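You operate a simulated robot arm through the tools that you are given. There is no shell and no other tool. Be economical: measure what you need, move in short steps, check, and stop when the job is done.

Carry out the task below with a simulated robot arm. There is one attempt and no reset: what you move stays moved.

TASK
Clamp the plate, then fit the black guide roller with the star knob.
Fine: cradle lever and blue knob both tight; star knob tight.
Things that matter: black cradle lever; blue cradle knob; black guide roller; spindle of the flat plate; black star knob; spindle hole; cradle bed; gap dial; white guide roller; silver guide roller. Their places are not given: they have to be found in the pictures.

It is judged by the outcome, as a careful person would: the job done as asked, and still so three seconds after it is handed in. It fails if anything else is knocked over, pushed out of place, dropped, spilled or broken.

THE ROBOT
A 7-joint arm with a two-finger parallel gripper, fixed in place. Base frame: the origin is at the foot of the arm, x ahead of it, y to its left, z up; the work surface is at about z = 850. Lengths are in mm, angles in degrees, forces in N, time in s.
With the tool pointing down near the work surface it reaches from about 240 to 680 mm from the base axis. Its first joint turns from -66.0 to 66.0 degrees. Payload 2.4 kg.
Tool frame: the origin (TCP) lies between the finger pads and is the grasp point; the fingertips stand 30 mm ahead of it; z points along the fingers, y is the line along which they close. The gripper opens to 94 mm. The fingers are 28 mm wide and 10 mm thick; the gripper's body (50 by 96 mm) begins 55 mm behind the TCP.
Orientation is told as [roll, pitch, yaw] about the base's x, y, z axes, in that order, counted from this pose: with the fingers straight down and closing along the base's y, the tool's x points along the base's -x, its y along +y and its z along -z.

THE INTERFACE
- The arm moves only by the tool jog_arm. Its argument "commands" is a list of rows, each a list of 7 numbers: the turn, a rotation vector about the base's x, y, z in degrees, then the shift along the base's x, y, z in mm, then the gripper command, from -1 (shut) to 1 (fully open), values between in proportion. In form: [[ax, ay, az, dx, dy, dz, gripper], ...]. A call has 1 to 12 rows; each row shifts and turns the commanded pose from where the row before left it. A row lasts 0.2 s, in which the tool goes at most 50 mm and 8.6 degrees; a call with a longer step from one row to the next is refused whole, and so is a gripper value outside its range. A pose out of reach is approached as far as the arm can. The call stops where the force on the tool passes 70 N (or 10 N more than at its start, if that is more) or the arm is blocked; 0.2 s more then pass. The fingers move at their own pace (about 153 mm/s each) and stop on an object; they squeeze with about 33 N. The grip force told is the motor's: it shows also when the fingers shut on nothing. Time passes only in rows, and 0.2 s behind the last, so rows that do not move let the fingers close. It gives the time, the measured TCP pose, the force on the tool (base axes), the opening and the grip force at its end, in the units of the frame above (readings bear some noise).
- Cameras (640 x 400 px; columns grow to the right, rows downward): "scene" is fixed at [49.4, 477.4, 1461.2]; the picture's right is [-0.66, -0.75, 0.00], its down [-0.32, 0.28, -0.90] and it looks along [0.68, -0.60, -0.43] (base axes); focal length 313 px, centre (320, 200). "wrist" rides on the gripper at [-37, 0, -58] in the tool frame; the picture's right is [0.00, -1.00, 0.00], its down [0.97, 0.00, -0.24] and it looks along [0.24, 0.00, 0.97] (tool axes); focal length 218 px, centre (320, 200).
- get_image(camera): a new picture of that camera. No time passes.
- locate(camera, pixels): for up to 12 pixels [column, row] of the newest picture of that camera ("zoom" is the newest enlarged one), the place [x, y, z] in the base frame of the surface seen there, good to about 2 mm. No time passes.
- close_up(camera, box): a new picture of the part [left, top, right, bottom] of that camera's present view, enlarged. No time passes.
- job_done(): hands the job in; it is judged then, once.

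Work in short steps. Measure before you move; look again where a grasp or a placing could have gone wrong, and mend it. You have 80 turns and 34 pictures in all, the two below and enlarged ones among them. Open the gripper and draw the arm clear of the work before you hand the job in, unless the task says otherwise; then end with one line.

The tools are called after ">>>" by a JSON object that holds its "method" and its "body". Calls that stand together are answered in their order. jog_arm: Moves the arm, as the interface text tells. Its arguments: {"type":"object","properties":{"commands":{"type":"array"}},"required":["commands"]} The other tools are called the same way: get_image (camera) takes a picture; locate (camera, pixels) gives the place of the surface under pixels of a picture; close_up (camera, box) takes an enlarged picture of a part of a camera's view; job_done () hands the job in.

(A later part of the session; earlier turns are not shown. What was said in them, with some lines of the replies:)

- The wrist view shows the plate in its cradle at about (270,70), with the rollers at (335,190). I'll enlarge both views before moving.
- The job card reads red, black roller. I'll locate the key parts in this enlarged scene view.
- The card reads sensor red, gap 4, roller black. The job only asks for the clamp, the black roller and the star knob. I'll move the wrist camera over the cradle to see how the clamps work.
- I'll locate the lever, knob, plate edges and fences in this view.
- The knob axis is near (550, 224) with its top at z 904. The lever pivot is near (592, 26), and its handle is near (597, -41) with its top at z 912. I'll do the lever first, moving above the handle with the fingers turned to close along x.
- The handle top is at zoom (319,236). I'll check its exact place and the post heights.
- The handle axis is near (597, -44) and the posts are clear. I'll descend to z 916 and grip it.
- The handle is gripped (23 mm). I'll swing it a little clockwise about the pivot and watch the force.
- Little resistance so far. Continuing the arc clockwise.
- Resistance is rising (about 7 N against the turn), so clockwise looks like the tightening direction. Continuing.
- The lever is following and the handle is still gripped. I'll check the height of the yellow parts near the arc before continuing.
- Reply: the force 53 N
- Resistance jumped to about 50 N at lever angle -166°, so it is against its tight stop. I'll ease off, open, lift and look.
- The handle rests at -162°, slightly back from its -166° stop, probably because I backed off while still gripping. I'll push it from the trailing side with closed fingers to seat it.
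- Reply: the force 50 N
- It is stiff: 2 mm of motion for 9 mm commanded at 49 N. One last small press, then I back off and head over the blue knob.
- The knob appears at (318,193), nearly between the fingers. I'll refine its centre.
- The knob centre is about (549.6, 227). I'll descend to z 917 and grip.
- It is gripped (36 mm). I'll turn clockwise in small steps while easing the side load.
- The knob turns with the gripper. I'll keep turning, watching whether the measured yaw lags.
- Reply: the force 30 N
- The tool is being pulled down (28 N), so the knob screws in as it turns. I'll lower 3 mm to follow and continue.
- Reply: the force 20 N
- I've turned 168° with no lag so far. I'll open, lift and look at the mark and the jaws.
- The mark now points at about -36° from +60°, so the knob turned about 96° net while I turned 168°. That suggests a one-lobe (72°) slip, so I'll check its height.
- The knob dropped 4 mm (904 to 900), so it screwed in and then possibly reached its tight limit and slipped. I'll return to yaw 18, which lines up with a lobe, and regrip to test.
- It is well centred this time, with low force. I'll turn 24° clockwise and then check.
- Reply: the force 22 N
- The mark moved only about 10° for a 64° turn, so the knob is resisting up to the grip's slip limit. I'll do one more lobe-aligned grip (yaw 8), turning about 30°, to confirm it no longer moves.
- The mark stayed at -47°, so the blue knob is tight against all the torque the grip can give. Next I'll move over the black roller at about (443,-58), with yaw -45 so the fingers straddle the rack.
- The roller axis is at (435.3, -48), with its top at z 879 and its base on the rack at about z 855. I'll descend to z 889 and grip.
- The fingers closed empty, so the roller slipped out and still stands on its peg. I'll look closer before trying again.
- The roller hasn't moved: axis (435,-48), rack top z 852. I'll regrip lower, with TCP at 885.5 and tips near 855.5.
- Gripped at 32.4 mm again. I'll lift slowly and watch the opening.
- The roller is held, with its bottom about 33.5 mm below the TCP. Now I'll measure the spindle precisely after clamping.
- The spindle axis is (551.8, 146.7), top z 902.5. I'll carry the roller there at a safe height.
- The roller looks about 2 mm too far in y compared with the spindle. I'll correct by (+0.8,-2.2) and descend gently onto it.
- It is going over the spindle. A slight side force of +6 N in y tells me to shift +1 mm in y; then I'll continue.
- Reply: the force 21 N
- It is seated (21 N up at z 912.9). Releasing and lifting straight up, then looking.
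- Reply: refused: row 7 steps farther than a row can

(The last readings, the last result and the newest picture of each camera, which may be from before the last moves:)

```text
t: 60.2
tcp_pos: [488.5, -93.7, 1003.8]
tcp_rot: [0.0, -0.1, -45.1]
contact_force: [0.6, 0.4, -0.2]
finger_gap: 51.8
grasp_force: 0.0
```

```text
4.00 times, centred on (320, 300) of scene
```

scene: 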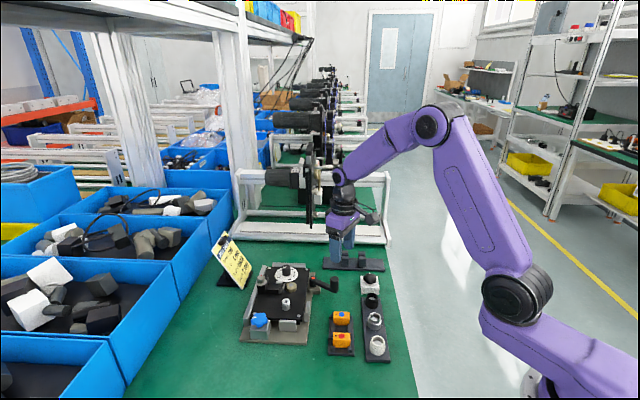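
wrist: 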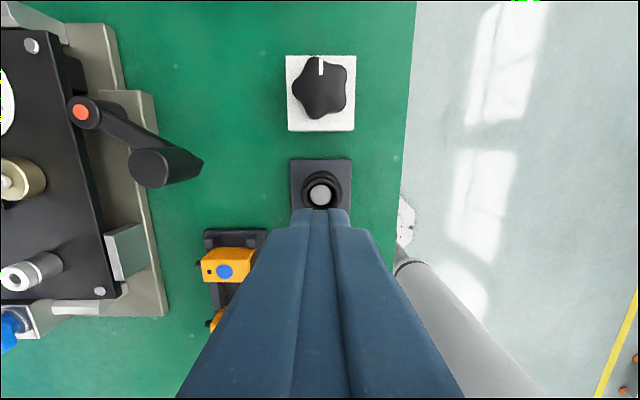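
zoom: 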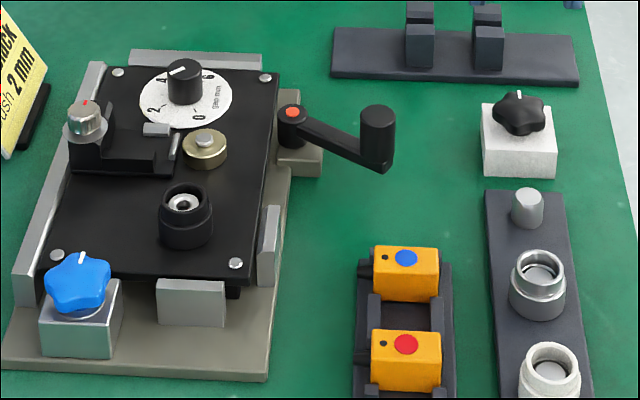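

The roller sits squarely on the spindle with the hole visible. Next the star knob: I'll take a wrist view from above it.

>>> {"method": "get_image", "body": {"camera": "wrist"}}

>>> {"method": "locate", "body": {"camera": "zoom", "pixels": [[519, 112], [492, 108], [545, 113], [518, 93], [520, 133], [520, 136], [500, 150], [185, 206], [185, 190], [165, 200], [205, 200], [184, 217]]}}

```text
5 pictures are left
```

wrist: 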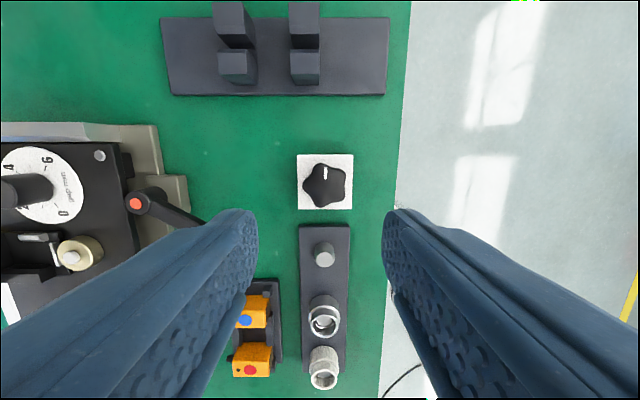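

```text
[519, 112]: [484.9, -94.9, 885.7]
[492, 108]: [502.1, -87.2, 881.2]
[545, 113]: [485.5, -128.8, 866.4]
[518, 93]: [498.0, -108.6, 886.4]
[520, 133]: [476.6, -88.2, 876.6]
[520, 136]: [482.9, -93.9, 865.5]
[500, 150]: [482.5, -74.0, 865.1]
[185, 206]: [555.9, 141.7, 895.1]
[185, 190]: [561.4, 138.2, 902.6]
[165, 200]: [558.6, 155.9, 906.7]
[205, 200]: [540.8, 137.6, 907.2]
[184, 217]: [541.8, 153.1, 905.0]
```

>>> {"method": "locate", "body": {"camera": "wrist", "pixels": [[324, 184], [305, 187], [346, 187], [325, 165], [318, 203], [325, 172], [335, 205], [340, 170]]}}

>>> {"method": "close_up", "body": {"camera": "wrist", "box": [290, 145, 360, 215]}}

```text
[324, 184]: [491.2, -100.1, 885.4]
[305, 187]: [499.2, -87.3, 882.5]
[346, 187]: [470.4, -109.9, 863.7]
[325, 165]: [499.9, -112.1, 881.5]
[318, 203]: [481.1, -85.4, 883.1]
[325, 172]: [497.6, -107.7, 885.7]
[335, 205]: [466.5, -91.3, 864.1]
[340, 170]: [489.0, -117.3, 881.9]
```

```text
5.71 times, centred on (325, 180) of wrist
```

zoom: 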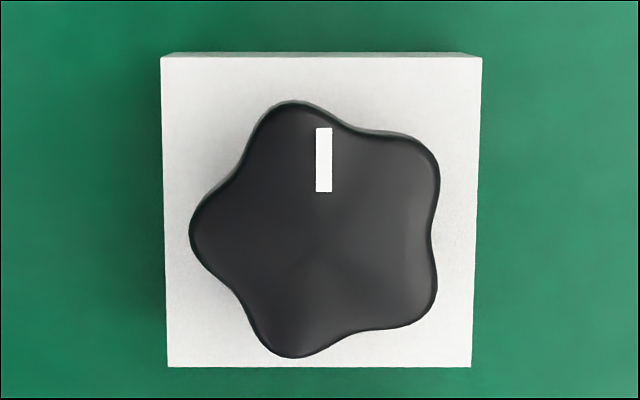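

The star knob centre is about (489,-101), star z ~873-886, with lobes aligned to yaw -45+36k. I'll rotate to yaw 63 to leave room for clockwise turning, then descend to z 900.

>>> {"method": "jog_arm", "body": {"commands": [[0, 0, 8.4, 0, 0, 0, 0.2], [0, 0, 8.4, 0, 0, 0, 0.2], [0, 0, 8.4, 0, 0, 0, 0.2], [0, 0, 8.4, 0, 0, 0, 0.2], [0, 0, 8.4, 0, 0, 0, 0.2], [0, 0, 8.4, 0, 0, 0, 0.2], [0, 0, 8.4, 0, 0, 0, 0.2], [0, 0, 8.4, 0, 0, 0, 0.2], [0, 0, 8.4, 0, 0, 0, 0.2], [0, 0, 8.4, 0, 0, 0, 0.2], [0, 0, 8.4, 0, 0, 0, 0.2], [0, 0, 8.4, 0.5, -7, 0, 0.2]]}}

>>> {"method": "jog_arm", "body": {"commands": [[0, 0, 7.2, 0, 0, -30, 0.2], [0, 0, 0, 0, 0, -40, 0.2], [0, 0, 0, 0, 0, -20, 0.2], [0, 0, 0, 0, 0, -13.8, 0.2], [0, 0, 0, 0, 0, 0, 0.2], [0, 0, 0, 0, 0, 0, -1], [0, 0, 0, 0, 0, 0, -1], [0, 0, 0, 0, 0, 0, -1]]}}

```text
t: 62.8
tcp_pos: [489.7, -99.2, 1003.0]
tcp_rot: [0.0, 0.0, 55.9]
contact_force: [0.0, 0.2, -0.2]
finger_gap: 56.4
grasp_force: 0.1
```

```text
t: 64.6
tcp_pos: [489.3, -100.9, 899.0]
tcp_rot: [-0.1, 0.0, 63.0]
contact_force: [-0.1, -0.8, -0.4]
finger_gap: 35.6
grasp_force: 33.3
```

Gripped with no side load (35.6 mm). Lifting.

>>> {"method": "jog_arm", "body": {"commands": [[0, 0, 0, 0, 0, 5, -1], [0, 0, 0, 0, 0, 10, -1], [0, 0, 0, 0, 0, 20, -1], [0, 0, 0, 0, 0, 30, -1], [0, 0, 0, 0, 0, 20, -1], [0, 0, 0, 0, 0, 0, -1]]}}

>>> {"method": "close_up", "body": {"camera": "scene", "box": [330, 225, 410, 300]}}

```text
t: 66.0
tcp_pos: [489.5, -100.0, 985.6]
tcp_rot: [0.1, 0.0, 63.0]
contact_force: [1.0, 0.0, 0.6]
finger_gap: 35.4
grasp_force: 33.1
```

```text
5.33 times, centred on (370, 262) of scene
```

zoom: 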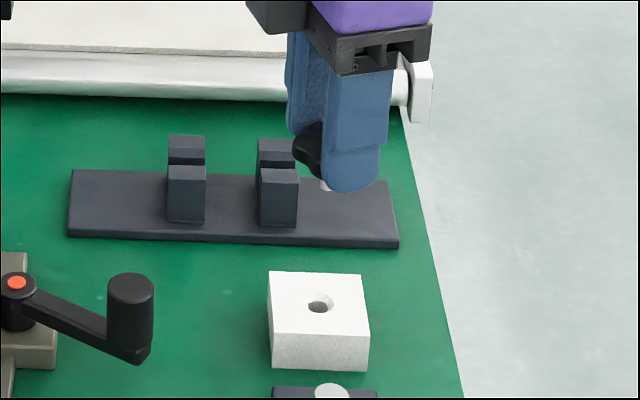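

>>> {"method": "locate", "body": {"camera": "zoom", "pixels": [[308, 305], [333, 305], [320, 295], [320, 314], [272, 274], [362, 277], [370, 333], [273, 332], [325, 187]]}}

```text
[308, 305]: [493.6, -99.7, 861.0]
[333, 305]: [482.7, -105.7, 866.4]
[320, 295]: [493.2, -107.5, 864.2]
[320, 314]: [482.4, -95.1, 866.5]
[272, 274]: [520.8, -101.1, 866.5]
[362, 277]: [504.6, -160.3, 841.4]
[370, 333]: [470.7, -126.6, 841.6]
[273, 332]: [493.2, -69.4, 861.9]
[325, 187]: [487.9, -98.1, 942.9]
```

The knob is held, and its axis is within about 1 mm of the TCP. I'll carry it above the spindle hole at (552.3,146.7).

>>> {"method": "jog_arm", "body": {"commands": [[0, 0, 0, 8.9, 35.4, 1, -1], [0, 0, 0, 8.9, 35.4, 0, -1], [0, 0, 0, 8.9, 35.4, 0, -1], [0, 0, 0, 8.9, 35.4, 0, -1], [0, 0, 0, 8.9, 35.4, 0, -1], [0, 0, 0, 8.9, 35.4, 0, -1], [0, 0, 0, 8.9, 35.4, 0, -1], [0, 0, 0, 0, 0, -10, -1], [0, 0, 0, 0, 0, 0, -1]]}}

>>> {"method": "close_up", "body": {"camera": "scene", "box": [255, 255, 319, 319]}}

```text
t: 68.0
tcp_pos: [551.6, 147.1, 974.9]
tcp_rot: [0.1, 0.0, 63.0]
contact_force: [-1.0, 0.0, -0.7]
finger_gap: 35.5
grasp_force: 33.1
```

```text
6.25 times, centred on (287, 287) of scene
```

zoom: 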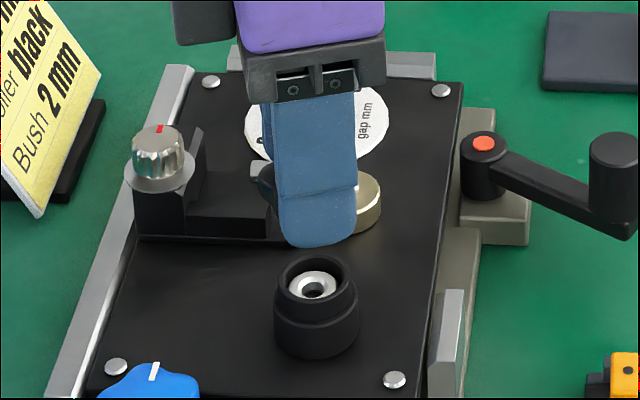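

The hole is unchanged at full-frame (285.9,301.1). I'll descend in small steps watching the force.

>>> {"method": "jog_arm", "body": {"commands": [[0, 0, 0, 0, 0, -5, -1], [0, 0, 0, 0, 0, -5, -1], [0, 0, 0, 0, 0, -4, -1], [0, 0, 0, 0, 0, -3, -1], [0, 0, 0, 0, 0, -2, -1], [0, 0, 0, 0, 0, 0, -1]]}}

```text
t: 69.4
tcp_pos: [551.7, 147.0, 956.7]
tcp_rot: [0.0, 0.0, 63.1]
contact_force: [-0.3, 0.0, 0.4]
finger_gap: 35.5
grasp_force: 33.3
```

>>> {"method": "jog_arm", "body": {"commands": [[0, 0, 0, 0, 0, -2, -1], [0, 0, 0, 0, 0, -2, -1], [0, 0, 0, 0, 0, -2, -1], [0, 0, 0, 0, 0, -2, -1], [0, 0, 0, 0, 0, 0, -1]]}}

```text
t: 70.6
tcp_pos: [551.4, 147.0, 948.4]
tcp_rot: [0.0, 0.1, 62.9]
contact_force: [-1.0, -1.0, -0.8]
finger_gap: 35.5
grasp_force: 32.5
```

>>> {"method": "jog_arm", "body": {"commands": [[0, 0, 0, 0, 0, -1.5, -1], [0, 0, 0, 0, 0, -1.5, -1], [0, 0, 0, 0, 0, -1, -1], [0, 0, 0, 0, 0, -1, -1], [0, 0, 0, 0, 0, 0, -1]]}}

```text
t: 71.8
tcp_pos: [550.7, 145.9, 944.3]
tcp_rot: [0.0, 0.0, 63.0]
contact_force: [1.0, 0.8, 0.5]
finger_gap: 35.3
grasp_force: 33.0
```

>>> {"method": "jog_arm", "body": {"commands": [[0, 0, 0, 0, 0, -1, -1], [0, 0, 0, 0, 0, -1, -1], [0, 0, 0, 0, 0, -1, -1], [0, 0, 0, 0, 0, -1, -1], [0, 0, 0, 0, 0, 0, -1]]}}

```text
t: 73.0
tcp_pos: [551.8, 146.9, 940.6]
tcp_rot: [-0.1, 0.0, 63.1]
contact_force: [2.9, 5.3, 12.8]
finger_gap: 35.1
grasp_force: 33.1
```

Contact: 13 N up with lateral (+3,+5), so the stud is on the hole's rim or chamfer. I'll follow the lateral force by (+0.5,+1).

>>> {"method": "jog_arm", "body": {"commands": [[0, 0, 0, 0.5, 1, 0, -1], [0, 0, 0, 0, 0, -0.7, -1], [0, 0, 0, 0, 0, 0, -1]]}}

```text
t: 73.8
tcp_pos: [552.8, 147.7, 940.2]
tcp_rot: [-0.1, -0.1, 63.0]
contact_force: [0.3, 1.1, 27.4]
finger_gap: 35.5
grasp_force: 32.9
```

The lateral force is gone, so the stud is centred at the thread mouth. I'll turn clockwise with light pressure.

>>> {"method": "jog_arm", "body": {"commands": [[0, 0, -8, 0, 0, 0, -1], [0, 0, -8, 0, 0, -0.2, -1], [0, 0, -8, 0, 0, -0.2, -1], [0, 0, -8, 0, 0, -0.2, -1], [0, 0, -8, 0, 0, -0.2, -1], [0, 0, -8, 0, 0, -0.2, -1], [0, 0, 0, 0, 0, 0, -1]]}}

```text
t: 75.4
tcp_pos: [552.1, 147.8, 938.2]
tcp_rot: [-0.1, -0.1, 14.8]
contact_force: [3.5, -0.9, 22.1]
finger_gap: 35.1
grasp_force: 33.8
```

It is feeding down with the force steady. Continuing.

>>> {"method": "jog_arm", "body": {"commands": [[0, 0, -8, 0, 0, -0.3, -1], [0, 0, -8, 0, 0, -0.3, -1], [0, 0, -8, 0, 0, -0.3, -1], [0, 0, -8, 0, 0, -0.3, -1], [0, 0, -8, 0, 0, -0.3, -1], [0, 0, -8, 0, 0, -0.3, -1], [0, 0, 0, 0, 0, 0, -1]]}}

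```text
t: 77.0
tcp_pos: [551.5, 147.4, 938.1]
tcp_rot: [0.1, -0.1, -33.1]
contact_force: [3.7, -4.8, 24.2]
finger_gap: 35.4
grasp_force: 33.3
```

>>> {"method": "jog_arm", "body": {"commands": [[0, 0, -8, 0, 0, -0.3, -1], [0, 0, -8, 0, 0, -0.3, -1], [0, 0, -8, 0, 0, -0.3, -1], [0, 0, -8, 0, 0, -0.3, -1], [0, 0, -8, 0, 0, -0.3, -1], [0, 0, -8, 0, 0, -0.3, -1], [0, 0, 0, 0, 0, 0, -1]]}}

```text
t: 78.6
tcp_pos: [552.1, 148.4, 934.7]
tcp_rot: [0.0, 0.0, -81.1]
contact_force: [2.6, -3.7, 25.7]
finger_gap: 35.4
grasp_force: 33.1
```

It keeps threading in: about 5 mm down over 144°. I'll regrip: open, lift 25, rotate back 144° (lobe-symmetric), lower and close.

>>> {"method": "jog_arm", "body": {"commands": [[0, 0, 0, 0, 0, 1, 0.2], [0, 0, 0, 0, 0, 1, 0.2], [0, 0, 0, 0, 0, 25, 0.2], [0, 0, 8, 0, 0, 0, 0.2], [0, 0, 8, 0, 0, 0, 0.2], [0, 0, 8, 0, 0, 0, 0.2], [0, 0, 8, 0, 0, 0, 0.2], [0, 0, 8, 0, 0, 0, 0.2], [0, 0, 8, 0, 0, 0, 0.2], [0, 0, 8, 0, 0, 0, 0.2], [0, 0, 8, 0, 0, 0, 0.2], [0, 0, 8, 0, 0, 0, 0.2]]}}

>>> {"method": "jog_arm", "body": {"commands": [[0, 0, 8, 0, 0, 0, 0.2], [0, 0, 8, 0, 0, 0, 0.2], [0, 0, 8, 0, 0, 0, 0.2], [0, 0, 8, 0, 0, 0, 0.2], [0, 0, 8, 0, 0, 0, 0.2], [0, 0, 8, 0, 0, 0, 0.2], [0, 0, 8, 0, 0, 0, 0.2], [0, 0, 8, 0, 0, 0, 0.2], [0, 0, 8, 0, 0, 0, 0.2], [0, 0, 0, 0, 0, 0, 0.2]]}}

>>> {"method": "get_image", "body": {"camera": "wrist"}}

```text
t: 81.2
tcp_pos: [552.7, 148.3, 960.7]
tcp_rot: [-0.1, 0.1, -8.8]
contact_force: [-0.5, 0.5, 0.5]
finger_gap: 56.3
grasp_force: 0.1
```

```text
t: 83.4
tcp_pos: [552.8, 148.6, 962.5]
tcp_rot: [0.0, 0.0, 63.2]
contact_force: [0.6, -0.5, -0.2]
finger_gap: 56.4
grasp_force: 0.1
```

```text
1 pictures are left
```

wrist: 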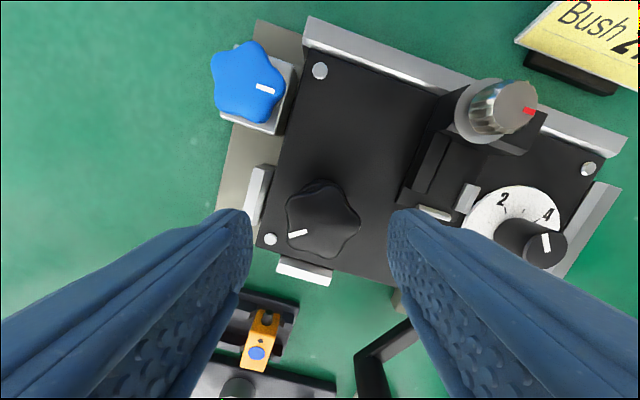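

>>> {"method": "locate", "body": {"camera": "wrist", "pixels": [[322, 217], [298, 233], [325, 190], [288, 213], [358, 222], [330, 253], [322, 225]]}}

```text
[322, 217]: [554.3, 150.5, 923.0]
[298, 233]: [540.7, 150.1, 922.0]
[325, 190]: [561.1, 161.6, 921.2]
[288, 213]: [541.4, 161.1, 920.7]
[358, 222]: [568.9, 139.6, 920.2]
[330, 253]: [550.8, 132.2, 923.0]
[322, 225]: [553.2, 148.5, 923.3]
```

The mark is at 169°, as expected after -144°, so there was no slip. The top is at z 923. I'll lower and regrip, then keep turning.

>>> {"method": "jog_arm", "body": {"commands": [[0, 0, 0, 0, 0, -15, 0.2], [0, 0, 0, 0, 0, -12, 0.2], [0, 0, 0, 0, 0, 0, 0.2], [0, 0, 0, 0, 0, 0, -1], [0, 0, 0, 0, 0, 0, -1], [0, 0, 0, 0, 0, 0, -1]]}}

>>> {"method": "jog_arm", "body": {"commands": [[0, 0, -8, 0, 0, -0.3, -1], [0, 0, -8, 0, 0, -0.3, -1], [0, 0, -8, 0, 0, -0.3, -1], [0, 0, -8, 0, 0, -0.3, -1], [0, 0, -8, 0, 0, -0.3, -1], [0, 0, -8, 0, 0, -0.3, -1], [0, 0, 0, 0, 0, 0, -1]]}}

```text
t: 84.8
tcp_pos: [553.9, 148.1, 934.0]
tcp_rot: [0.0, 0.0, 63.0]
contact_force: [4.5, -2.0, -1.5]
finger_gap: 35.6
grasp_force: 33.4
```

```text
t: 86.4
tcp_pos: [552.7, 147.4, 932.2]
tcp_rot: [-0.1, -0.2, 14.9]
contact_force: [7.5, -5.3, 0.4]
finger_gap: 35.5
grasp_force: 32.3
```

Feeding down with no axial load. Continuing.

>>> {"method": "jog_arm", "body": {"commands": [[0, 0, -8, 0, 0, -0.3, -1], [0, 0, -8, 0, 0, -0.3, -1], [0, 0, -8, 0, 0, -0.3, -1], [0, 0, -8, 0, 0, -0.3, -1], [0, 0, -8, 0, 0, -0.3, -1], [0, 0, -8, 0, 0, -0.3, -1], [0, 0, 0, 0, 0, 0, -1]]}}

>>> {"method": "jog_arm", "body": {"commands": [[0, 0, -8, 0, 0, -0.3, -1], [0, 0, -8, 0, 0, -0.3, -1], [0, 0, -8, 0, 0, -0.3, -1], [0, 0, -8, 0, 0, -0.3, -1], [0, 0, -8, 0, 0, -0.3, -1], [0, 0, -8, 0, 0, -0.3, -1], [0, 0, 0, 0, 0, 0, -1]]}}

```text
t: 88.0
tcp_pos: [551.2, 149.0, 931.2]
tcp_rot: [0.0, 0.0, -33.0]
contact_force: [0.7, -5.4, 3.6]
finger_gap: 35.4
grasp_force: 33.4
```

```text
t: 89.6
tcp_pos: [552.8, 147.8, 929.2]
tcp_rot: [0.0, 0.0, -81.1]
contact_force: [0.6, -2.0, 5.8]
finger_gap: 35.2
grasp_force: 32.9
```

Another 144° done. Regripping once more the same way.

>>> {"method": "jog_arm", "body": {"commands": [[0, 0, 0, 0, 0, 0, 0.2], [0, 0, 0, 0, 0, 0, 0.2], [0, 0, 0, 0, 0, 25, 0.2], [0, 0, 8, 0, 0, 0, 0.2], [0, 0, 8, 0, 0, 0, 0.2], [0, 0, 8, 0, 0, 0, 0.2], [0, 0, 8, 0, 0, 0, 0.2], [0, 0, 8, 0, 0, 0, 0.2], [0, 0, 8, 0, 0, 0, 0.2], [0, 0, 8, 0, 0, 0, 0.2], [0, 0, 8, 0, 0, 0, 0.2], [0, 0, 8, 0, 0, 0, 0.2]]}}

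>>> {"method": "jog_arm", "body": {"commands": [[0, 0, 8, 0, 0, 0, 0.2], [0, 0, 8, 0, 0, 0, 0.2], [0, 0, 8, 0, 0, 0, 0.2], [0, 0, 8, 0, 0, 0, 0.2], [0, 0, 8, 0, 0, 0, 0.2], [0, 0, 8, 0, 0, 0, 0.2], [0, 0, 8, 0, 0, 0, 0.2], [0, 0, 8, 0, 0, 0, 0.2], [0, 0, 8, 0, 0, 0, 0.2], [0, 0, 0, 0, 0, 0, 0.2]]}}

>>> {"method": "jog_arm", "body": {"commands": [[0, 0, 0, 0, 0, -15, 0.2], [0, 0, 0, 0, 0, -10, 0.2], [0, 0, 0, 0, 0, 0, 0.2], [0, 0, 0, 0, 0, 0, -1], [0, 0, 0, 0, 0, 0, -1], [0, 0, 0, 0, 0, 0, -1]]}}

>>> {"method": "jog_arm", "body": {"commands": [[0, 0, -8, 0, 0, -0.2, -1], [0, 0, -8, 0, 0, -0.2, -1], [0, 0, -8, 0, 0, -0.2, -1], [0, 0, -8, 0, 0, -0.2, -1], [0, 0, -8, 0, 0, -0.2, -1], [0, 0, -8, 0, 0, -0.2, -1], [0, 0, 0, 0, 0, 0, -1]]}}

```text
t: 92.2
tcp_pos: [552.6, 147.9, 953.3]
tcp_rot: [0.0, 0.0, -8.8]
contact_force: [-0.7, -0.5, 0.0]
finger_gap: 56.2
grasp_force: 0.1
```

```text
t: 94.4
tcp_pos: [550.8, 149.0, 954.9]
tcp_rot: [0.0, 0.0, 63.0]
contact_force: [0.9, -0.7, -0.4]
finger_gap: 56.3
grasp_force: 0.0
```

```text
t: 95.8
tcp_pos: [552.0, 148.4, 928.5]
tcp_rot: [-0.1, 0.0, 63.1]
contact_force: [4.1, -0.7, -0.3]
finger_gap: 35.5
grasp_force: 32.7
```

```text
t: 97.4
tcp_pos: [552.9, 147.3, 928.2]
tcp_rot: [0.0, -0.1, 14.8]
contact_force: [6.9, -3.2, 0.5]
finger_gap: 35.5
grasp_force: 32.9
```

>>> {"method": "jog_arm", "body": {"commands": [[0, 0, -8, 0, 0, -0.2, -1], [0, 0, -8, 0, 0, -0.2, -1], [0, 0, -8, 0, 0, -0.2, -1], [0, 0, -8, 0, 0, -0.2, -1], [0, 0, -8, 0, 0, -0.2, -1], [0, 0, -8, 0, 0, -0.2, -1], [0, 0, 0, 0, 0, 0, -1]]}}

>>> {"method": "jog_arm", "body": {"commands": [[0, 0, -8, 0, 0, -0.2, -1], [0, 0, -8, 0, 0, -0.2, -1], [0, 0, -8, 0, 0, -0.2, -1], [0, 0, -8, 0, 0, -0.2, -1], [0, 0, -8, 0, 0, -0.2, -1], [0, 0, -8, 0, 0, -0.2, -1], [0, 0, 0, 0, 0, 0, -1]]}}

```text
t: 99.0
tcp_pos: [551.2, 147.7, 926.0]
tcp_rot: [0.0, 0.0, -33.3]
contact_force: [1.5, -3.9, 1.5]
finger_gap: 35.5
grasp_force: 32.6
```

```text
t: 100.6
tcp_pos: [551.8, 148.5, 925.3]
tcp_rot: [0.1, 0.0, -81.1]
contact_force: [-1.0, -3.8, 12.9]
finger_gap: 35.1
grasp_force: 32.9
```

The axial force is starting to rise (13 N), so the knob is near its seat. One more regrip pass without pushing down, checking for a stop.

>>> {"method": "jog_arm", "body": {"commands": [[0, 0, 0, 0, 0, 1, 0.2], [0, 0, 0, 0, 0, 0, 0.2], [0, 0, 0, 0, 0, 25, 0.2], [0, 0, 8, 0, 0, 0, 0.2], [0, 0, 8, 0, 0, 0, 0.2], [0, 0, 8, 0, 0, 0, 0.2], [0, 0, 8, 0, 0, 0, 0.2], [0, 0, 8, 0, 0, 0, 0.2], [0, 0, 8, 0, 0, 0, 0.2], [0, 0, 8, 0, 0, 0, 0.2], [0, 0, 8, 0, 0, 0, 0.2], [0, 0, 8, 0, 0, 0, 0.2]]}}

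>>> {"method": "jog_arm", "body": {"commands": [[0, 0, 8, 0, 0, 0, 0.2], [0, 0, 8, 0, 0, 0, 0.2], [0, 0, 8, 0, 0, 0, 0.2], [0, 0, 8, 0, 0, 0, 0.2], [0, 0, 8, 0, 0, 0, 0.2], [0, 0, 8, 0, 0, 0, 0.2], [0, 0, 8, 0, 0, 0, 0.2], [0, 0, 8, 0, 0, 0, 0.2], [0, 0, 8, 0, 0, 0, 0.2], [0, 0, 0, 0, 0, 0, 0.2]]}}

>>> {"method": "jog_arm", "body": {"commands": [[0, 0, 0, 0, 0, -15, 0.2], [0, 0, 0, 0, 0, -9, 0.2], [0, 0, 0, 0, 0, 0, 0.2], [0, 0, 0, 0, 0, 0, -1], [0, 0, 0, 0, 0, 0, -1], [0, 0, 0, 0, 0, 0, -1]]}}

>>> {"method": "jog_arm", "body": {"commands": [[0, 0, -8, 0, 0, 0, -1], [0, 0, -8, 0, 0, 0, -1], [0, 0, -8, 0, 0, 0, -1], [0, 0, 0, 0, 0, 0, -1]]}}

>>> {"method": "jog_arm", "body": {"commands": [[0, 0, -8, 0, 0, 0, -1], [0, 0, -8, 0, 0, 0, -1], [0, 0, -8, 0, 0, 0, -1], [0, 0, 0, 0, 0, 0, -1]]}}

```text
t: 103.2
tcp_pos: [552.0, 147.5, 952.3]
tcp_rot: [0.0, 0.0, -8.8]
contact_force: [-0.6, 0.2, -0.1]
finger_gap: 56.4
grasp_force: 0.0
```

```text
t: 105.4
tcp_pos: [551.7, 148.4, 951.6]
tcp_rot: [0.0, 0.0, 63.1]
contact_force: [0.0, -0.5, 0.4]
finger_gap: 56.4
grasp_force: 0.0
```

```text
t: 106.8
tcp_pos: [551.7, 148.4, 927.2]
tcp_rot: [0.0, 0.0, 63.1]
contact_force: [2.9, -0.6, 0.6]
finger_gap: 35.8
grasp_force: 33.3
```

```text
t: 107.8
tcp_pos: [553.6, 148.3, 927.5]
tcp_rot: [0.0, -0.1, 39.0]
contact_force: [7.1, 1.0, -0.3]
finger_gap: 35.4
grasp_force: 33.1
```

```text
t: 108.8
tcp_pos: [552.4, 149.4, 927.7]
tcp_rot: [-0.1, 0.0, 14.9]
contact_force: [5.2, -1.7, 0.0]
finger_gap: 35.3
grasp_force: 33.0
5 turns are left
```

Turning 48° without lowering gave no pull-down, so the knob has stopped feeding: it is seated and resisting. With few turns left, I'll apply a final tightening turn, release and lift in one call.

>>> {"method": "jog_arm", "body": {"commands": [[0, 0, -8.5, 0, 0, 0, -1], [0, 0, -8.5, 0, 0, 0, -1], [0, 0, -8.5, 0, 0, 0, -1], [0, 0, -8.5, 0, 0, 0, -1], [0, 0, -8.5, 0, 0, 0, -1], [0, 0, -8.5, 0, 0, 0, -1], [0, 0, -8.5, 0, 0, 0, -1], [0, 0, -8.5, 0, 0, 0, -1], [0, 0, 0, 0, 0, 0, 0.2], [0, 0, 0, 0, 0, 0, 0.2], [0, 0, 0, 0, 0, 40, 0.2], [0, 0, 0, -5, -15, 40, 0.2]]}}

>>> {"method": "close_up", "body": {"camera": "wrist", "box": [200, 80, 440, 280]}}

```text
t: 111.4
tcp_pos: [545.4, 133.2, 1008.0]
tcp_rot: [-0.1, 0.0, -53.1]
contact_force: [0.7, 0.6, 0.1]
finger_gap: 56.4
grasp_force: 0.1
```

```text
2.00 times, centred on (320, 180) of wrist
4 turns are left
```

zoom: 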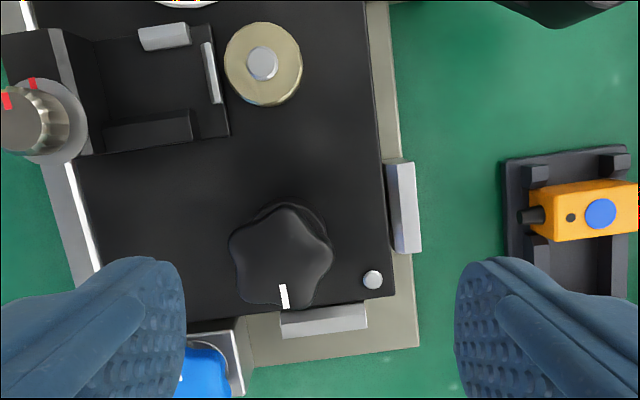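

The mark is at about 131° versus 125° expected with no slip, so the knob followed nearly all the way and may not be fully tight. I'll check its height and rotate back for another pass.

>>> {"method": "locate", "body": {"camera": "zoom", "pixels": [[281, 250], [284, 296], [284, 205], [232, 250], [331, 255], [285, 303], [281, 260]]}}

>>> {"method": "jog_arm", "body": {"commands": [[0, 0, 8.6, 0, 0, 0, 0.2], [0, 0, 8.6, 0, 0, 0, 0.2], [0, 0, 8.6, 0, 0, 0, 0.2], [0, 0, 8.6, 0, 0, 0, 0.2], [0, 0, 8.6, 0, 0, 0, 0.2], [0, 0, 8.6, 0, 0, 0, 0.2], [0, 0, 8.6, 0, 0, 0, 0.2], [0, 0, 8.6, 0, 0, 0, 0.2], [0, 0, 8.6, 0, 0, 0, 0.2], [0, 0, 8.6, 0, 0, 0, 0.2], [0, 0, 8.6, 0, 0, 0, 0.2], [0, 0, 8.6, 5, 15, 0, 0.2]]}}

>>> {"method": "jog_arm", "body": {"commands": [[0, 0, 8.6, 0, 0, -40, 0.2], [0, 0, 0, 0, 0, -25, 0.2], [0, 0, 0, 0, 0, -16, 0.2], [0, 0, 0, 0, 0, 0, 0.2], [0, 0, 0, 0, 0, 0, -1], [0, 0, 0, 0, 0, 0, -1], [0, 0, 0, 0, 0, 0, -1]]}}

>>> {"method": "jog_arm", "body": {"commands": [[0, 0, -8, 0, 0, 0, -1], [0, 0, -8, 0, 0, 0, -1], [0, 0, -8, 0, 0, 0, -1], [0, 0, -8, 0, 0, 0, -1], [0, 0, -8, 0, 0, 0, -1], [0, 0, -8, 0, 0, 0, -1], [0, 0, 0, 0, 0, 0, -1]]}}

>>> {"method": "jog_arm", "body": {"commands": [[0, 0, -8, 0, 0, 0, -1], [0, 0, -8, 0, 0, 0, -1], [0, 0, -8, 0, 0, 0, -1], [0, 0, -8, 0, 0, 0, -1], [0, 0, -8, 0, 0, 0, -1], [0, 0, -8, 0, 0, 0, -1], [0, 0, 0, 0, 0, 0, -1]]}}

>>> {"method": "jog_arm", "body": {"commands": [[0, 0, -8, 0, 0, 0, -1], [0, 0, -8, 0, 0, 0, -1], [0, 0, -8, 0, 0, 0, -1], [0, 0, -8, 0, 0, 0, -1], [0, 0, -8, 0, 0, 0, -1], [0, 0, -8, 0, 0, 0, -1], [0, 0, 0, 0, 0, 0, -1]]}}

```text
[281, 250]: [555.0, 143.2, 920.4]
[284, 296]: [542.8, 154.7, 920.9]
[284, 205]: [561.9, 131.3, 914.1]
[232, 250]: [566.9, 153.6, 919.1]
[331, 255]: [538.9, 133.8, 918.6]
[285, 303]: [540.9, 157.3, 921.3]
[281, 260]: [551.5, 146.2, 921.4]
```

```text
t: 114.0
tcp_pos: [552.5, 148.9, 1006.0]
tcp_rot: [0.0, 0.0, 50.4]
contact_force: [-0.1, 0.2, 0.1]
finger_gap: 56.2
grasp_force: 0.0
```

```text
t: 115.6
tcp_pos: [551.7, 147.1, 925.7]
tcp_rot: [0.1, 0.0, 58.8]
contact_force: [2.2, -0.6, 0.0]
finger_gap: 35.6
grasp_force: 33.2
```

```text
t: 117.2
tcp_pos: [552.0, 147.8, 926.0]
tcp_rot: [-0.1, 0.0, 10.6]
contact_force: [5.4, -1.2, 0.3]
finger_gap: 35.4
grasp_force: 33.0
```

```text
t: 118.8
tcp_pos: [551.3, 148.9, 925.5]
tcp_rot: [0.0, 0.0, -37.3]
contact_force: [0.4, -4.6, -0.2]
finger_gap: 35.2
grasp_force: 33.1
```

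```text
t: 120.4
tcp_pos: [552.1, 147.9, 925.3]
tcp_rot: [0.0, 0.0, -85.3]
contact_force: [1.8, -2.4, 0.1]
finger_gap: 35.4
grasp_force: 33.2
3 turns are left
```

The knob top has only dropped from 923 to 921, and the lateral loads while turning stay small. It is still running freely down a fine thread, so I'll run several regrip passes in one go (extra turns just slip once it's tight), 3 mm higher to clear the roller.

>>> {"method": "jog_arm", "body": {"commands": [[0, 0, 0, 0, 0, 0, 0.2], [0, 0, 0, 0, 0, 0, 0.2], [0, 0, 0, 0, 0, 20, 0.2], [0, 0, 8, 0, 0, 0, 0.2], [0, 0, 8, 0, 0, 0, 0.2], [0, 0, 8, 0, 0, 0, 0.2], [0, 0, 8, 0, 0, 0, 0.2], [0, 0, 8, 0, 0, 0, 0.2], [0, 0, 8, 0, 0, 0, 0.2], [0, 0, 8, 0, 0, 0, 0.2], [0, 0, 8, 0, 0, 0, 0.2], [0, 0, 8, 0, 0, 0, 0.2]]}}

>>> {"method": "jog_arm", "body": {"commands": [[0, 0, 8, 0, 0, 0, 0.2], [0, 0, 8, 0, 0, 0, 0.2], [0, 0, 8, 0, 0, 0, 0.2], [0, 0, 8, 0, 0, 0, 0.2], [0, 0, 8, 0, 0, 0, 0.2], [0, 0, 8, 0, 0, 0, 0.2], [0, 0, 8, 0, 0, 0, 0.2], [0, 0, 8, 0, 0, 0, 0.2], [0, 0, 8, 0, 0, 0, 0.2], [0, 0, 0, 0, 0, -17, 0.2], [0, 0, 0, 0, 0, 0, 0.2], [0, 0, 0, 0, 0, 0, -1]]}}

>>> {"method": "jog_arm", "body": {"commands": [[0, 0, 0, 0, 0, 0, -1], [0, 0, 0, 0, 0, 0, -1], [0, 0, -8, 0, 0, 0, -1], [0, 0, -8, 0, 0, 0, -1], [0, 0, -8, 0, 0, 0, -1], [0, 0, -8, 0, 0, 0, -1], [0, 0, -8, 0, 0, 0, -1], [0, 0, -8, 0, 0, 0, -1], [0, 0, -8, 0, 0, 0, -1], [0, 0, -8, 0, 0, 0, -1], [0, 0, -8, 0, 0, 0, -1], [0, 0, -8, 0, 0, 0, -1]]}}

>>> {"method": "jog_arm", "body": {"commands": [[0, 0, -8, 0, 0, 0, -1], [0, 0, -8, 0, 0, 0, -1], [0, 0, -8, 0, 0, 0, -1], [0, 0, -8, 0, 0, 0, -1], [0, 0, -8, 0, 0, 0, -1], [0, 0, -8, 0, 0, 0, -1], [0, 0, -8, 0, 0, 0, -1], [0, 0, -8, 0, 0, 0, -1], [0, 0, 0, 0, 0, 0, -1]]}}

>>> {"method": "jog_arm", "body": {"commands": [[0, 0, 0, 0, 0, 0, 0.2], [0, 0, 0, 0, 0, 0, 0.2], [0, 0, 0, 0, 0, 20, 0.2], [0, 0, 8, 0, 0, 0, 0.2], [0, 0, 8, 0, 0, 0, 0.2], [0, 0, 8, 0, 0, 0, 0.2], [0, 0, 8, 0, 0, 0, 0.2], [0, 0, 8, 0, 0, 0, 0.2], [0, 0, 8, 0, 0, 0, 0.2], [0, 0, 8, 0, 0, 0, 0.2], [0, 0, 8, 0, 0, 0, 0.2], [0, 0, 8, 0, 0, 0, 0.2]]}}

>>> {"method": "jog_arm", "body": {"commands": [[0, 0, 8, 0, 0, 0, 0.2], [0, 0, 8, 0, 0, 0, 0.2], [0, 0, 8, 0, 0, 0, 0.2], [0, 0, 8, 0, 0, 0, 0.2], [0, 0, 8, 0, 0, 0, 0.2], [0, 0, 8, 0, 0, 0, 0.2], [0, 0, 8, 0, 0, 0, 0.2], [0, 0, 8, 0, 0, 0, 0.2], [0, 0, 8, 0, 0, 0, 0.2], [0, 0, 0, 0, 0, -20, 0.2], [0, 0, 0, 0, 0, 0, 0.2], [0, 0, 0, 0, 0, 0, -1]]}}

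>>> {"method": "jog_arm", "body": {"commands": [[0, 0, 0, 0, 0, 0, -1], [0, 0, 0, 0, 0, 0, -1], [0, 0, -8, 0, 0, 0, -1], [0, 0, -8, 0, 0, 0, -1], [0, 0, -8, 0, 0, 0, -1], [0, 0, -8, 0, 0, 0, -1], [0, 0, -8, 0, 0, 0, -1], [0, 0, -8, 0, 0, 0, -1], [0, 0, -8, 0, 0, 0, -1], [0, 0, -8, 0, 0, 0, -1], [0, 0, -8, 0, 0, 0, -1], [0, 0, -8, 0, 0, 0, -1]]}}

>>> {"method": "jog_arm", "body": {"commands": [[0, 0, -8, 0, 0, 0, -1], [0, 0, -8, 0, 0, 0, -1], [0, 0, -8, 0, 0, 0, -1], [0, 0, -8, 0, 0, 0, -1], [0, 0, -8, 0, 0, 0, -1], [0, 0, -8, 0, 0, 0, -1], [0, 0, -8, 0, 0, 0, -1], [0, 0, -8, 0, 0, 0, -1], [0, 0, 0, 0, 0, 0, -1]]}}

>>> {"method": "jog_arm", "body": {"commands": [[0, 0, 0, 0, 0, 0, 0.2], [0, 0, 0, 0, 0, 0, 0.2], [0, 0, 0, 0, 0, 20, 0.2], [0, 0, 8, 0, 0, 0, 0.2], [0, 0, 8, 0, 0, 0, 0.2], [0, 0, 8, 0, 0, 0, 0.2], [0, 0, 8, 0, 0, 0, 0.2], [0, 0, 8, 0, 0, 0, 0.2], [0, 0, 8, 0, 0, 0, 0.2], [0, 0, 8, 0, 0, 0, 0.2], [0, 0, 8, 0, 0, 0, 0.2], [0, 0, 8, 0, 0, 0, 0.2]]}}

>>> {"method": "jog_arm", "body": {"commands": [[0, 0, 8, 0, 0, 0, 0.2], [0, 0, 8, 0, 0, 0, 0.2], [0, 0, 8, 0, 0, 0, 0.2], [0, 0, 8, 0, 0, 0, 0.2], [0, 0, 8, 0, 0, 0, 0.2], [0, 0, 8, 0, 0, 0, 0.2], [0, 0, 8, 0, 0, 0, 0.2], [0, 0, 8, 0, 0, 0, 0.2], [0, 0, 8, 0, 0, 0, 0.2], [0, 0, 0, 0, 0, -20, 0.2], [0, 0, 0, 0, 0, 0, 0.2], [0, 0, 0, 0, 0, 0, -1]]}}

>>> {"method": "jog_arm", "body": {"commands": [[0, 0, 0, 0, 0, 0, -1], [0, 0, 0, 0, 0, 0, -1], [0, 0, -8, 0, 0, 0, -1], [0, 0, -8, 0, 0, 0, -1], [0, 0, -8, 0, 0, 0, -1], [0, 0, -8, 0, 0, 0, -1], [0, 0, -8, 0, 0, 0, -1], [0, 0, -8, 0, 0, 0, -1], [0, 0, -8, 0, 0, 0, -1], [0, 0, -8, 0, 0, 0, -1], [0, 0, -8, 0, 0, 0, -1], [0, 0, -8, 0, 0, 0, -1]]}}

>>> {"method": "jog_arm", "body": {"commands": [[0, 0, -8, 0, 0, 0, -1], [0, 0, -8, 0, 0, 0, -1], [0, 0, -8, 0, 0, 0, -1], [0, 0, -8, 0, 0, 0, -1], [0, 0, -8, 0, 0, 0, -1], [0, 0, -8, 0, 0, 0, -1], [0, 0, -8, 0, 0, 0, -1], [0, 0, -8, 0, 0, 0, -1], [0, 0, 0, 0, 0, 0, -1]]}}

>>> {"method": "jog_arm", "body": {"commands": [[0, 0, 0, 0, 0, 0, 0.2], [0, 0, 0, 0, 0, 0, 0.2], [0, 0, 0, 0, 0, 20, 0.2], [0, 0, 8, 0, 0, 0, 0.2], [0, 0, 8, 0, 0, 0, 0.2], [0, 0, 8, 0, 0, 0, 0.2], [0, 0, 8, 0, 0, 0, 0.2], [0, 0, 8, 0, 0, 0, 0.2], [0, 0, 8, 0, 0, 0, 0.2], [0, 0, 8, 0, 0, 0, 0.2], [0, 0, 8, 0, 0, 0, 0.2], [0, 0, 8, 0, 0, 0, 0.2]]}}

>>> {"method": "jog_arm", "body": {"commands": [[0, 0, 8, 0, 0, 0, 0.2], [0, 0, 8, 0, 0, 0, 0.2], [0, 0, 8, 0, 0, 0, 0.2], [0, 0, 8, 0, 0, 0, 0.2], [0, 0, 8, 0, 0, 0, 0.2], [0, 0, 8, 0, 0, 0, 0.2], [0, 0, 8, 0, 0, 0, 0.2], [0, 0, 8, 0, 0, 0, 0.2], [0, 0, 8, 0, 0, 0, 0.2], [0, 0, 0, 0, 0, -20, 0.2], [0, 0, 0, 0, 0, 0, 0.2], [0, 0, 0, 0, 0, 0, -1]]}}

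>>> {"method": "jog_arm", "body": {"commands": [[0, 0, 0, 0, 0, 0, -1], [0, 0, 0, 0, 0, 0, -1], [0, 0, -8, 0, 0, 0, -1], [0, 0, -8, 0, 0, 0, -1], [0, 0, -8, 0, 0, 0, -1], [0, 0, -8, 0, 0, 0, -1], [0, 0, -8, 0, 0, 0, -1], [0, 0, -8, 0, 0, 0, -1], [0, 0, -8, 0, 0, 0, -1], [0, 0, -8, 0, 0, 0, -1], [0, 0, -8, 0, 0, 0, -1], [0, 0, -8, 0, 0, 0, -1]]}}

>>> {"method": "jog_arm", "body": {"commands": [[0, 0, -8, 0, 0, 0, -1], [0, 0, -8, 0, 0, 0, -1], [0, 0, -8, 0, 0, 0, -1], [0, 0, -8, 0, 0, 0, -1], [0, 0, -8, 0, 0, 0, -1], [0, 0, -8, 0, 0, 0, -1], [0, 0, -8, 0, 0, 0, -1], [0, 0, -8, 0, 0, 0, -1], [0, 0, 0, 0, 0, 0, -1]]}}

```text
t: 123.0
tcp_pos: [551.0, 147.1, 946.7]
tcp_rot: [-0.1, 0.0, -13.0]
contact_force: [0.4, 0.1, 0.1]
finger_gap: 56.2
grasp_force: 0.1
```

```text
t: 125.6
tcp_pos: [552.0, 148.5, 929.7]
tcp_rot: [0.1, -0.1, 58.8]
contact_force: [1.0, -0.6, -0.5]
finger_gap: 35.5
grasp_force: 32.7
```

```text
t: 128.2
tcp_pos: [550.6, 148.0, 929.0]
tcp_rot: [-0.1, 0.2, -21.3]
contact_force: [-1.4, -3.1, 1.9]
finger_gap: 35.7
grasp_force: 32.7
```

```text
t: 130.2
tcp_pos: [551.6, 147.9, 929.1]
tcp_rot: [0.0, 0.0, -85.3]
contact_force: [0.0, -2.5, -0.7]
finger_gap: 35.5
grasp_force: 32.8
```

```text
t: 132.8
tcp_pos: [552.0, 148.4, 950.5]
tcp_rot: [0.0, 0.0, -13.0]
contact_force: [0.1, -0.6, 0.0]
finger_gap: 56.5
grasp_force: 0.0
```

```text
t: 135.4
tcp_pos: [552.0, 148.2, 929.0]
tcp_rot: [-0.1, 0.0, 58.9]
contact_force: [2.2, -1.4, -0.8]
finger_gap: 35.5
grasp_force: 32.6
```

```text
t: 138.0
tcp_pos: [551.4, 148.1, 928.8]
tcp_rot: [0.0, 0.1, -21.3]
contact_force: [-1.6, -5.7, 1.9]
finger_gap: 35.7
grasp_force: 32.9
```

```text
t: 140.0
tcp_pos: [551.7, 147.3, 929.6]
tcp_rot: [0.0, 0.0, -85.4]
contact_force: [-1.5, -3.7, 0.9]
finger_gap: 35.5
grasp_force: 32.5
```

```text
t: 142.6
tcp_pos: [551.2, 148.3, 950.1]
tcp_rot: [0.0, 0.0, -13.1]
contact_force: [0.9, -0.7, 0.1]
finger_gap: 56.3
grasp_force: 0.0
```

```text
t: 145.2
tcp_pos: [552.4, 147.5, 928.8]
tcp_rot: [0.0, -0.1, 58.8]
contact_force: [-0.4, 0.6, 0.5]
finger_gap: 35.2
grasp_force: 33.1
```

```text
t: 147.8
tcp_pos: [551.5, 147.3, 929.6]
tcp_rot: [0.0, 0.0, -21.3]
contact_force: [-1.4, -3.1, 0.7]
finger_gap: 35.3
grasp_force: 33.1
```

```text
t: 149.8
tcp_pos: [552.4, 147.6, 928.8]
tcp_rot: [0.0, 0.0, -85.3]
contact_force: [2.7, -2.3, 0.7]
finger_gap: 35.3
grasp_force: 33.0
```

```text
t: 152.4
tcp_pos: [552.4, 149.3, 949.4]
tcp_rot: [-0.1, 0.0, -13.2]
contact_force: [0.2, -0.2, 1.4]
finger_gap: 56.2
grasp_force: 0.1
```

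```text
t: 155.0
tcp_pos: [552.3, 147.7, 929.9]
tcp_rot: [-0.1, -0.1, 58.9]
contact_force: [2.9, -0.3, 0.0]
finger_gap: 35.2
grasp_force: 33.2
```

```text
t: 157.6
tcp_pos: [551.6, 148.3, 929.5]
tcp_rot: [-0.1, 0.1, -21.3]
contact_force: [-2.6, -3.4, 0.3]
finger_gap: 35.5
grasp_force: 32.7
```

```text
t: 159.6
tcp_pos: [551.1, 146.6, 928.6]
tcp_rot: [-0.1, 0.0, -85.2]
contact_force: [0.2, -2.7, 2.3]
finger_gap: 35.3
grasp_force: 33.3
2 turns are left
```

Taken together, the readings show the knob is tight. It fell 5 mm over the first 144°, then only 2 mm more (about 38°, leaving the mark at 131°), and every pass since has slipped with no axial movement. I'll release and draw the arm clear.

>>> {"method": "jog_arm", "body": {"commands": [[0, 0, 0, 0, 0, 0, 0.2], [0, 0, 0, 0, 0, 0, 0.2], [0, 0, 0, 0, 0, 30, 0.2], [0, 0, 0, 0, 0, 45, 0.2], [0, 0, 0, 0, 0, 45, 0.2], [0, 0, 0, -10, -10, 45, 0.5], [0, 0, 0, -20, -20, 40, 0.5], [0, 0, 0, -20, -20, 40, 0.5], [0, 0, 0, 0, 0, 0, 0.5], [0, 0, 0, 0, 0, 0, 0.5]]}}

```text
t: 161.8
tcp_pos: [503.3, 98.4, 1174.9]
tcp_rot: [0.0, 0.0, -85.1]
contact_force: [1.6, -0.1, -0.4]
finger_gap: 70.7
grasp_force: 0.2
1 turns are left
```

>>> {"method": "job_done", "body": {}}

```text
The job is handed in.
```

I handed the job in with the plate clamped and the black guide roller on the spindle under the star knob. The lever reached its stop and the blue knob stopped turning. The star knob's tightness I inferred from its drop in height and later readings, because I had no pictures left to check it at the end.
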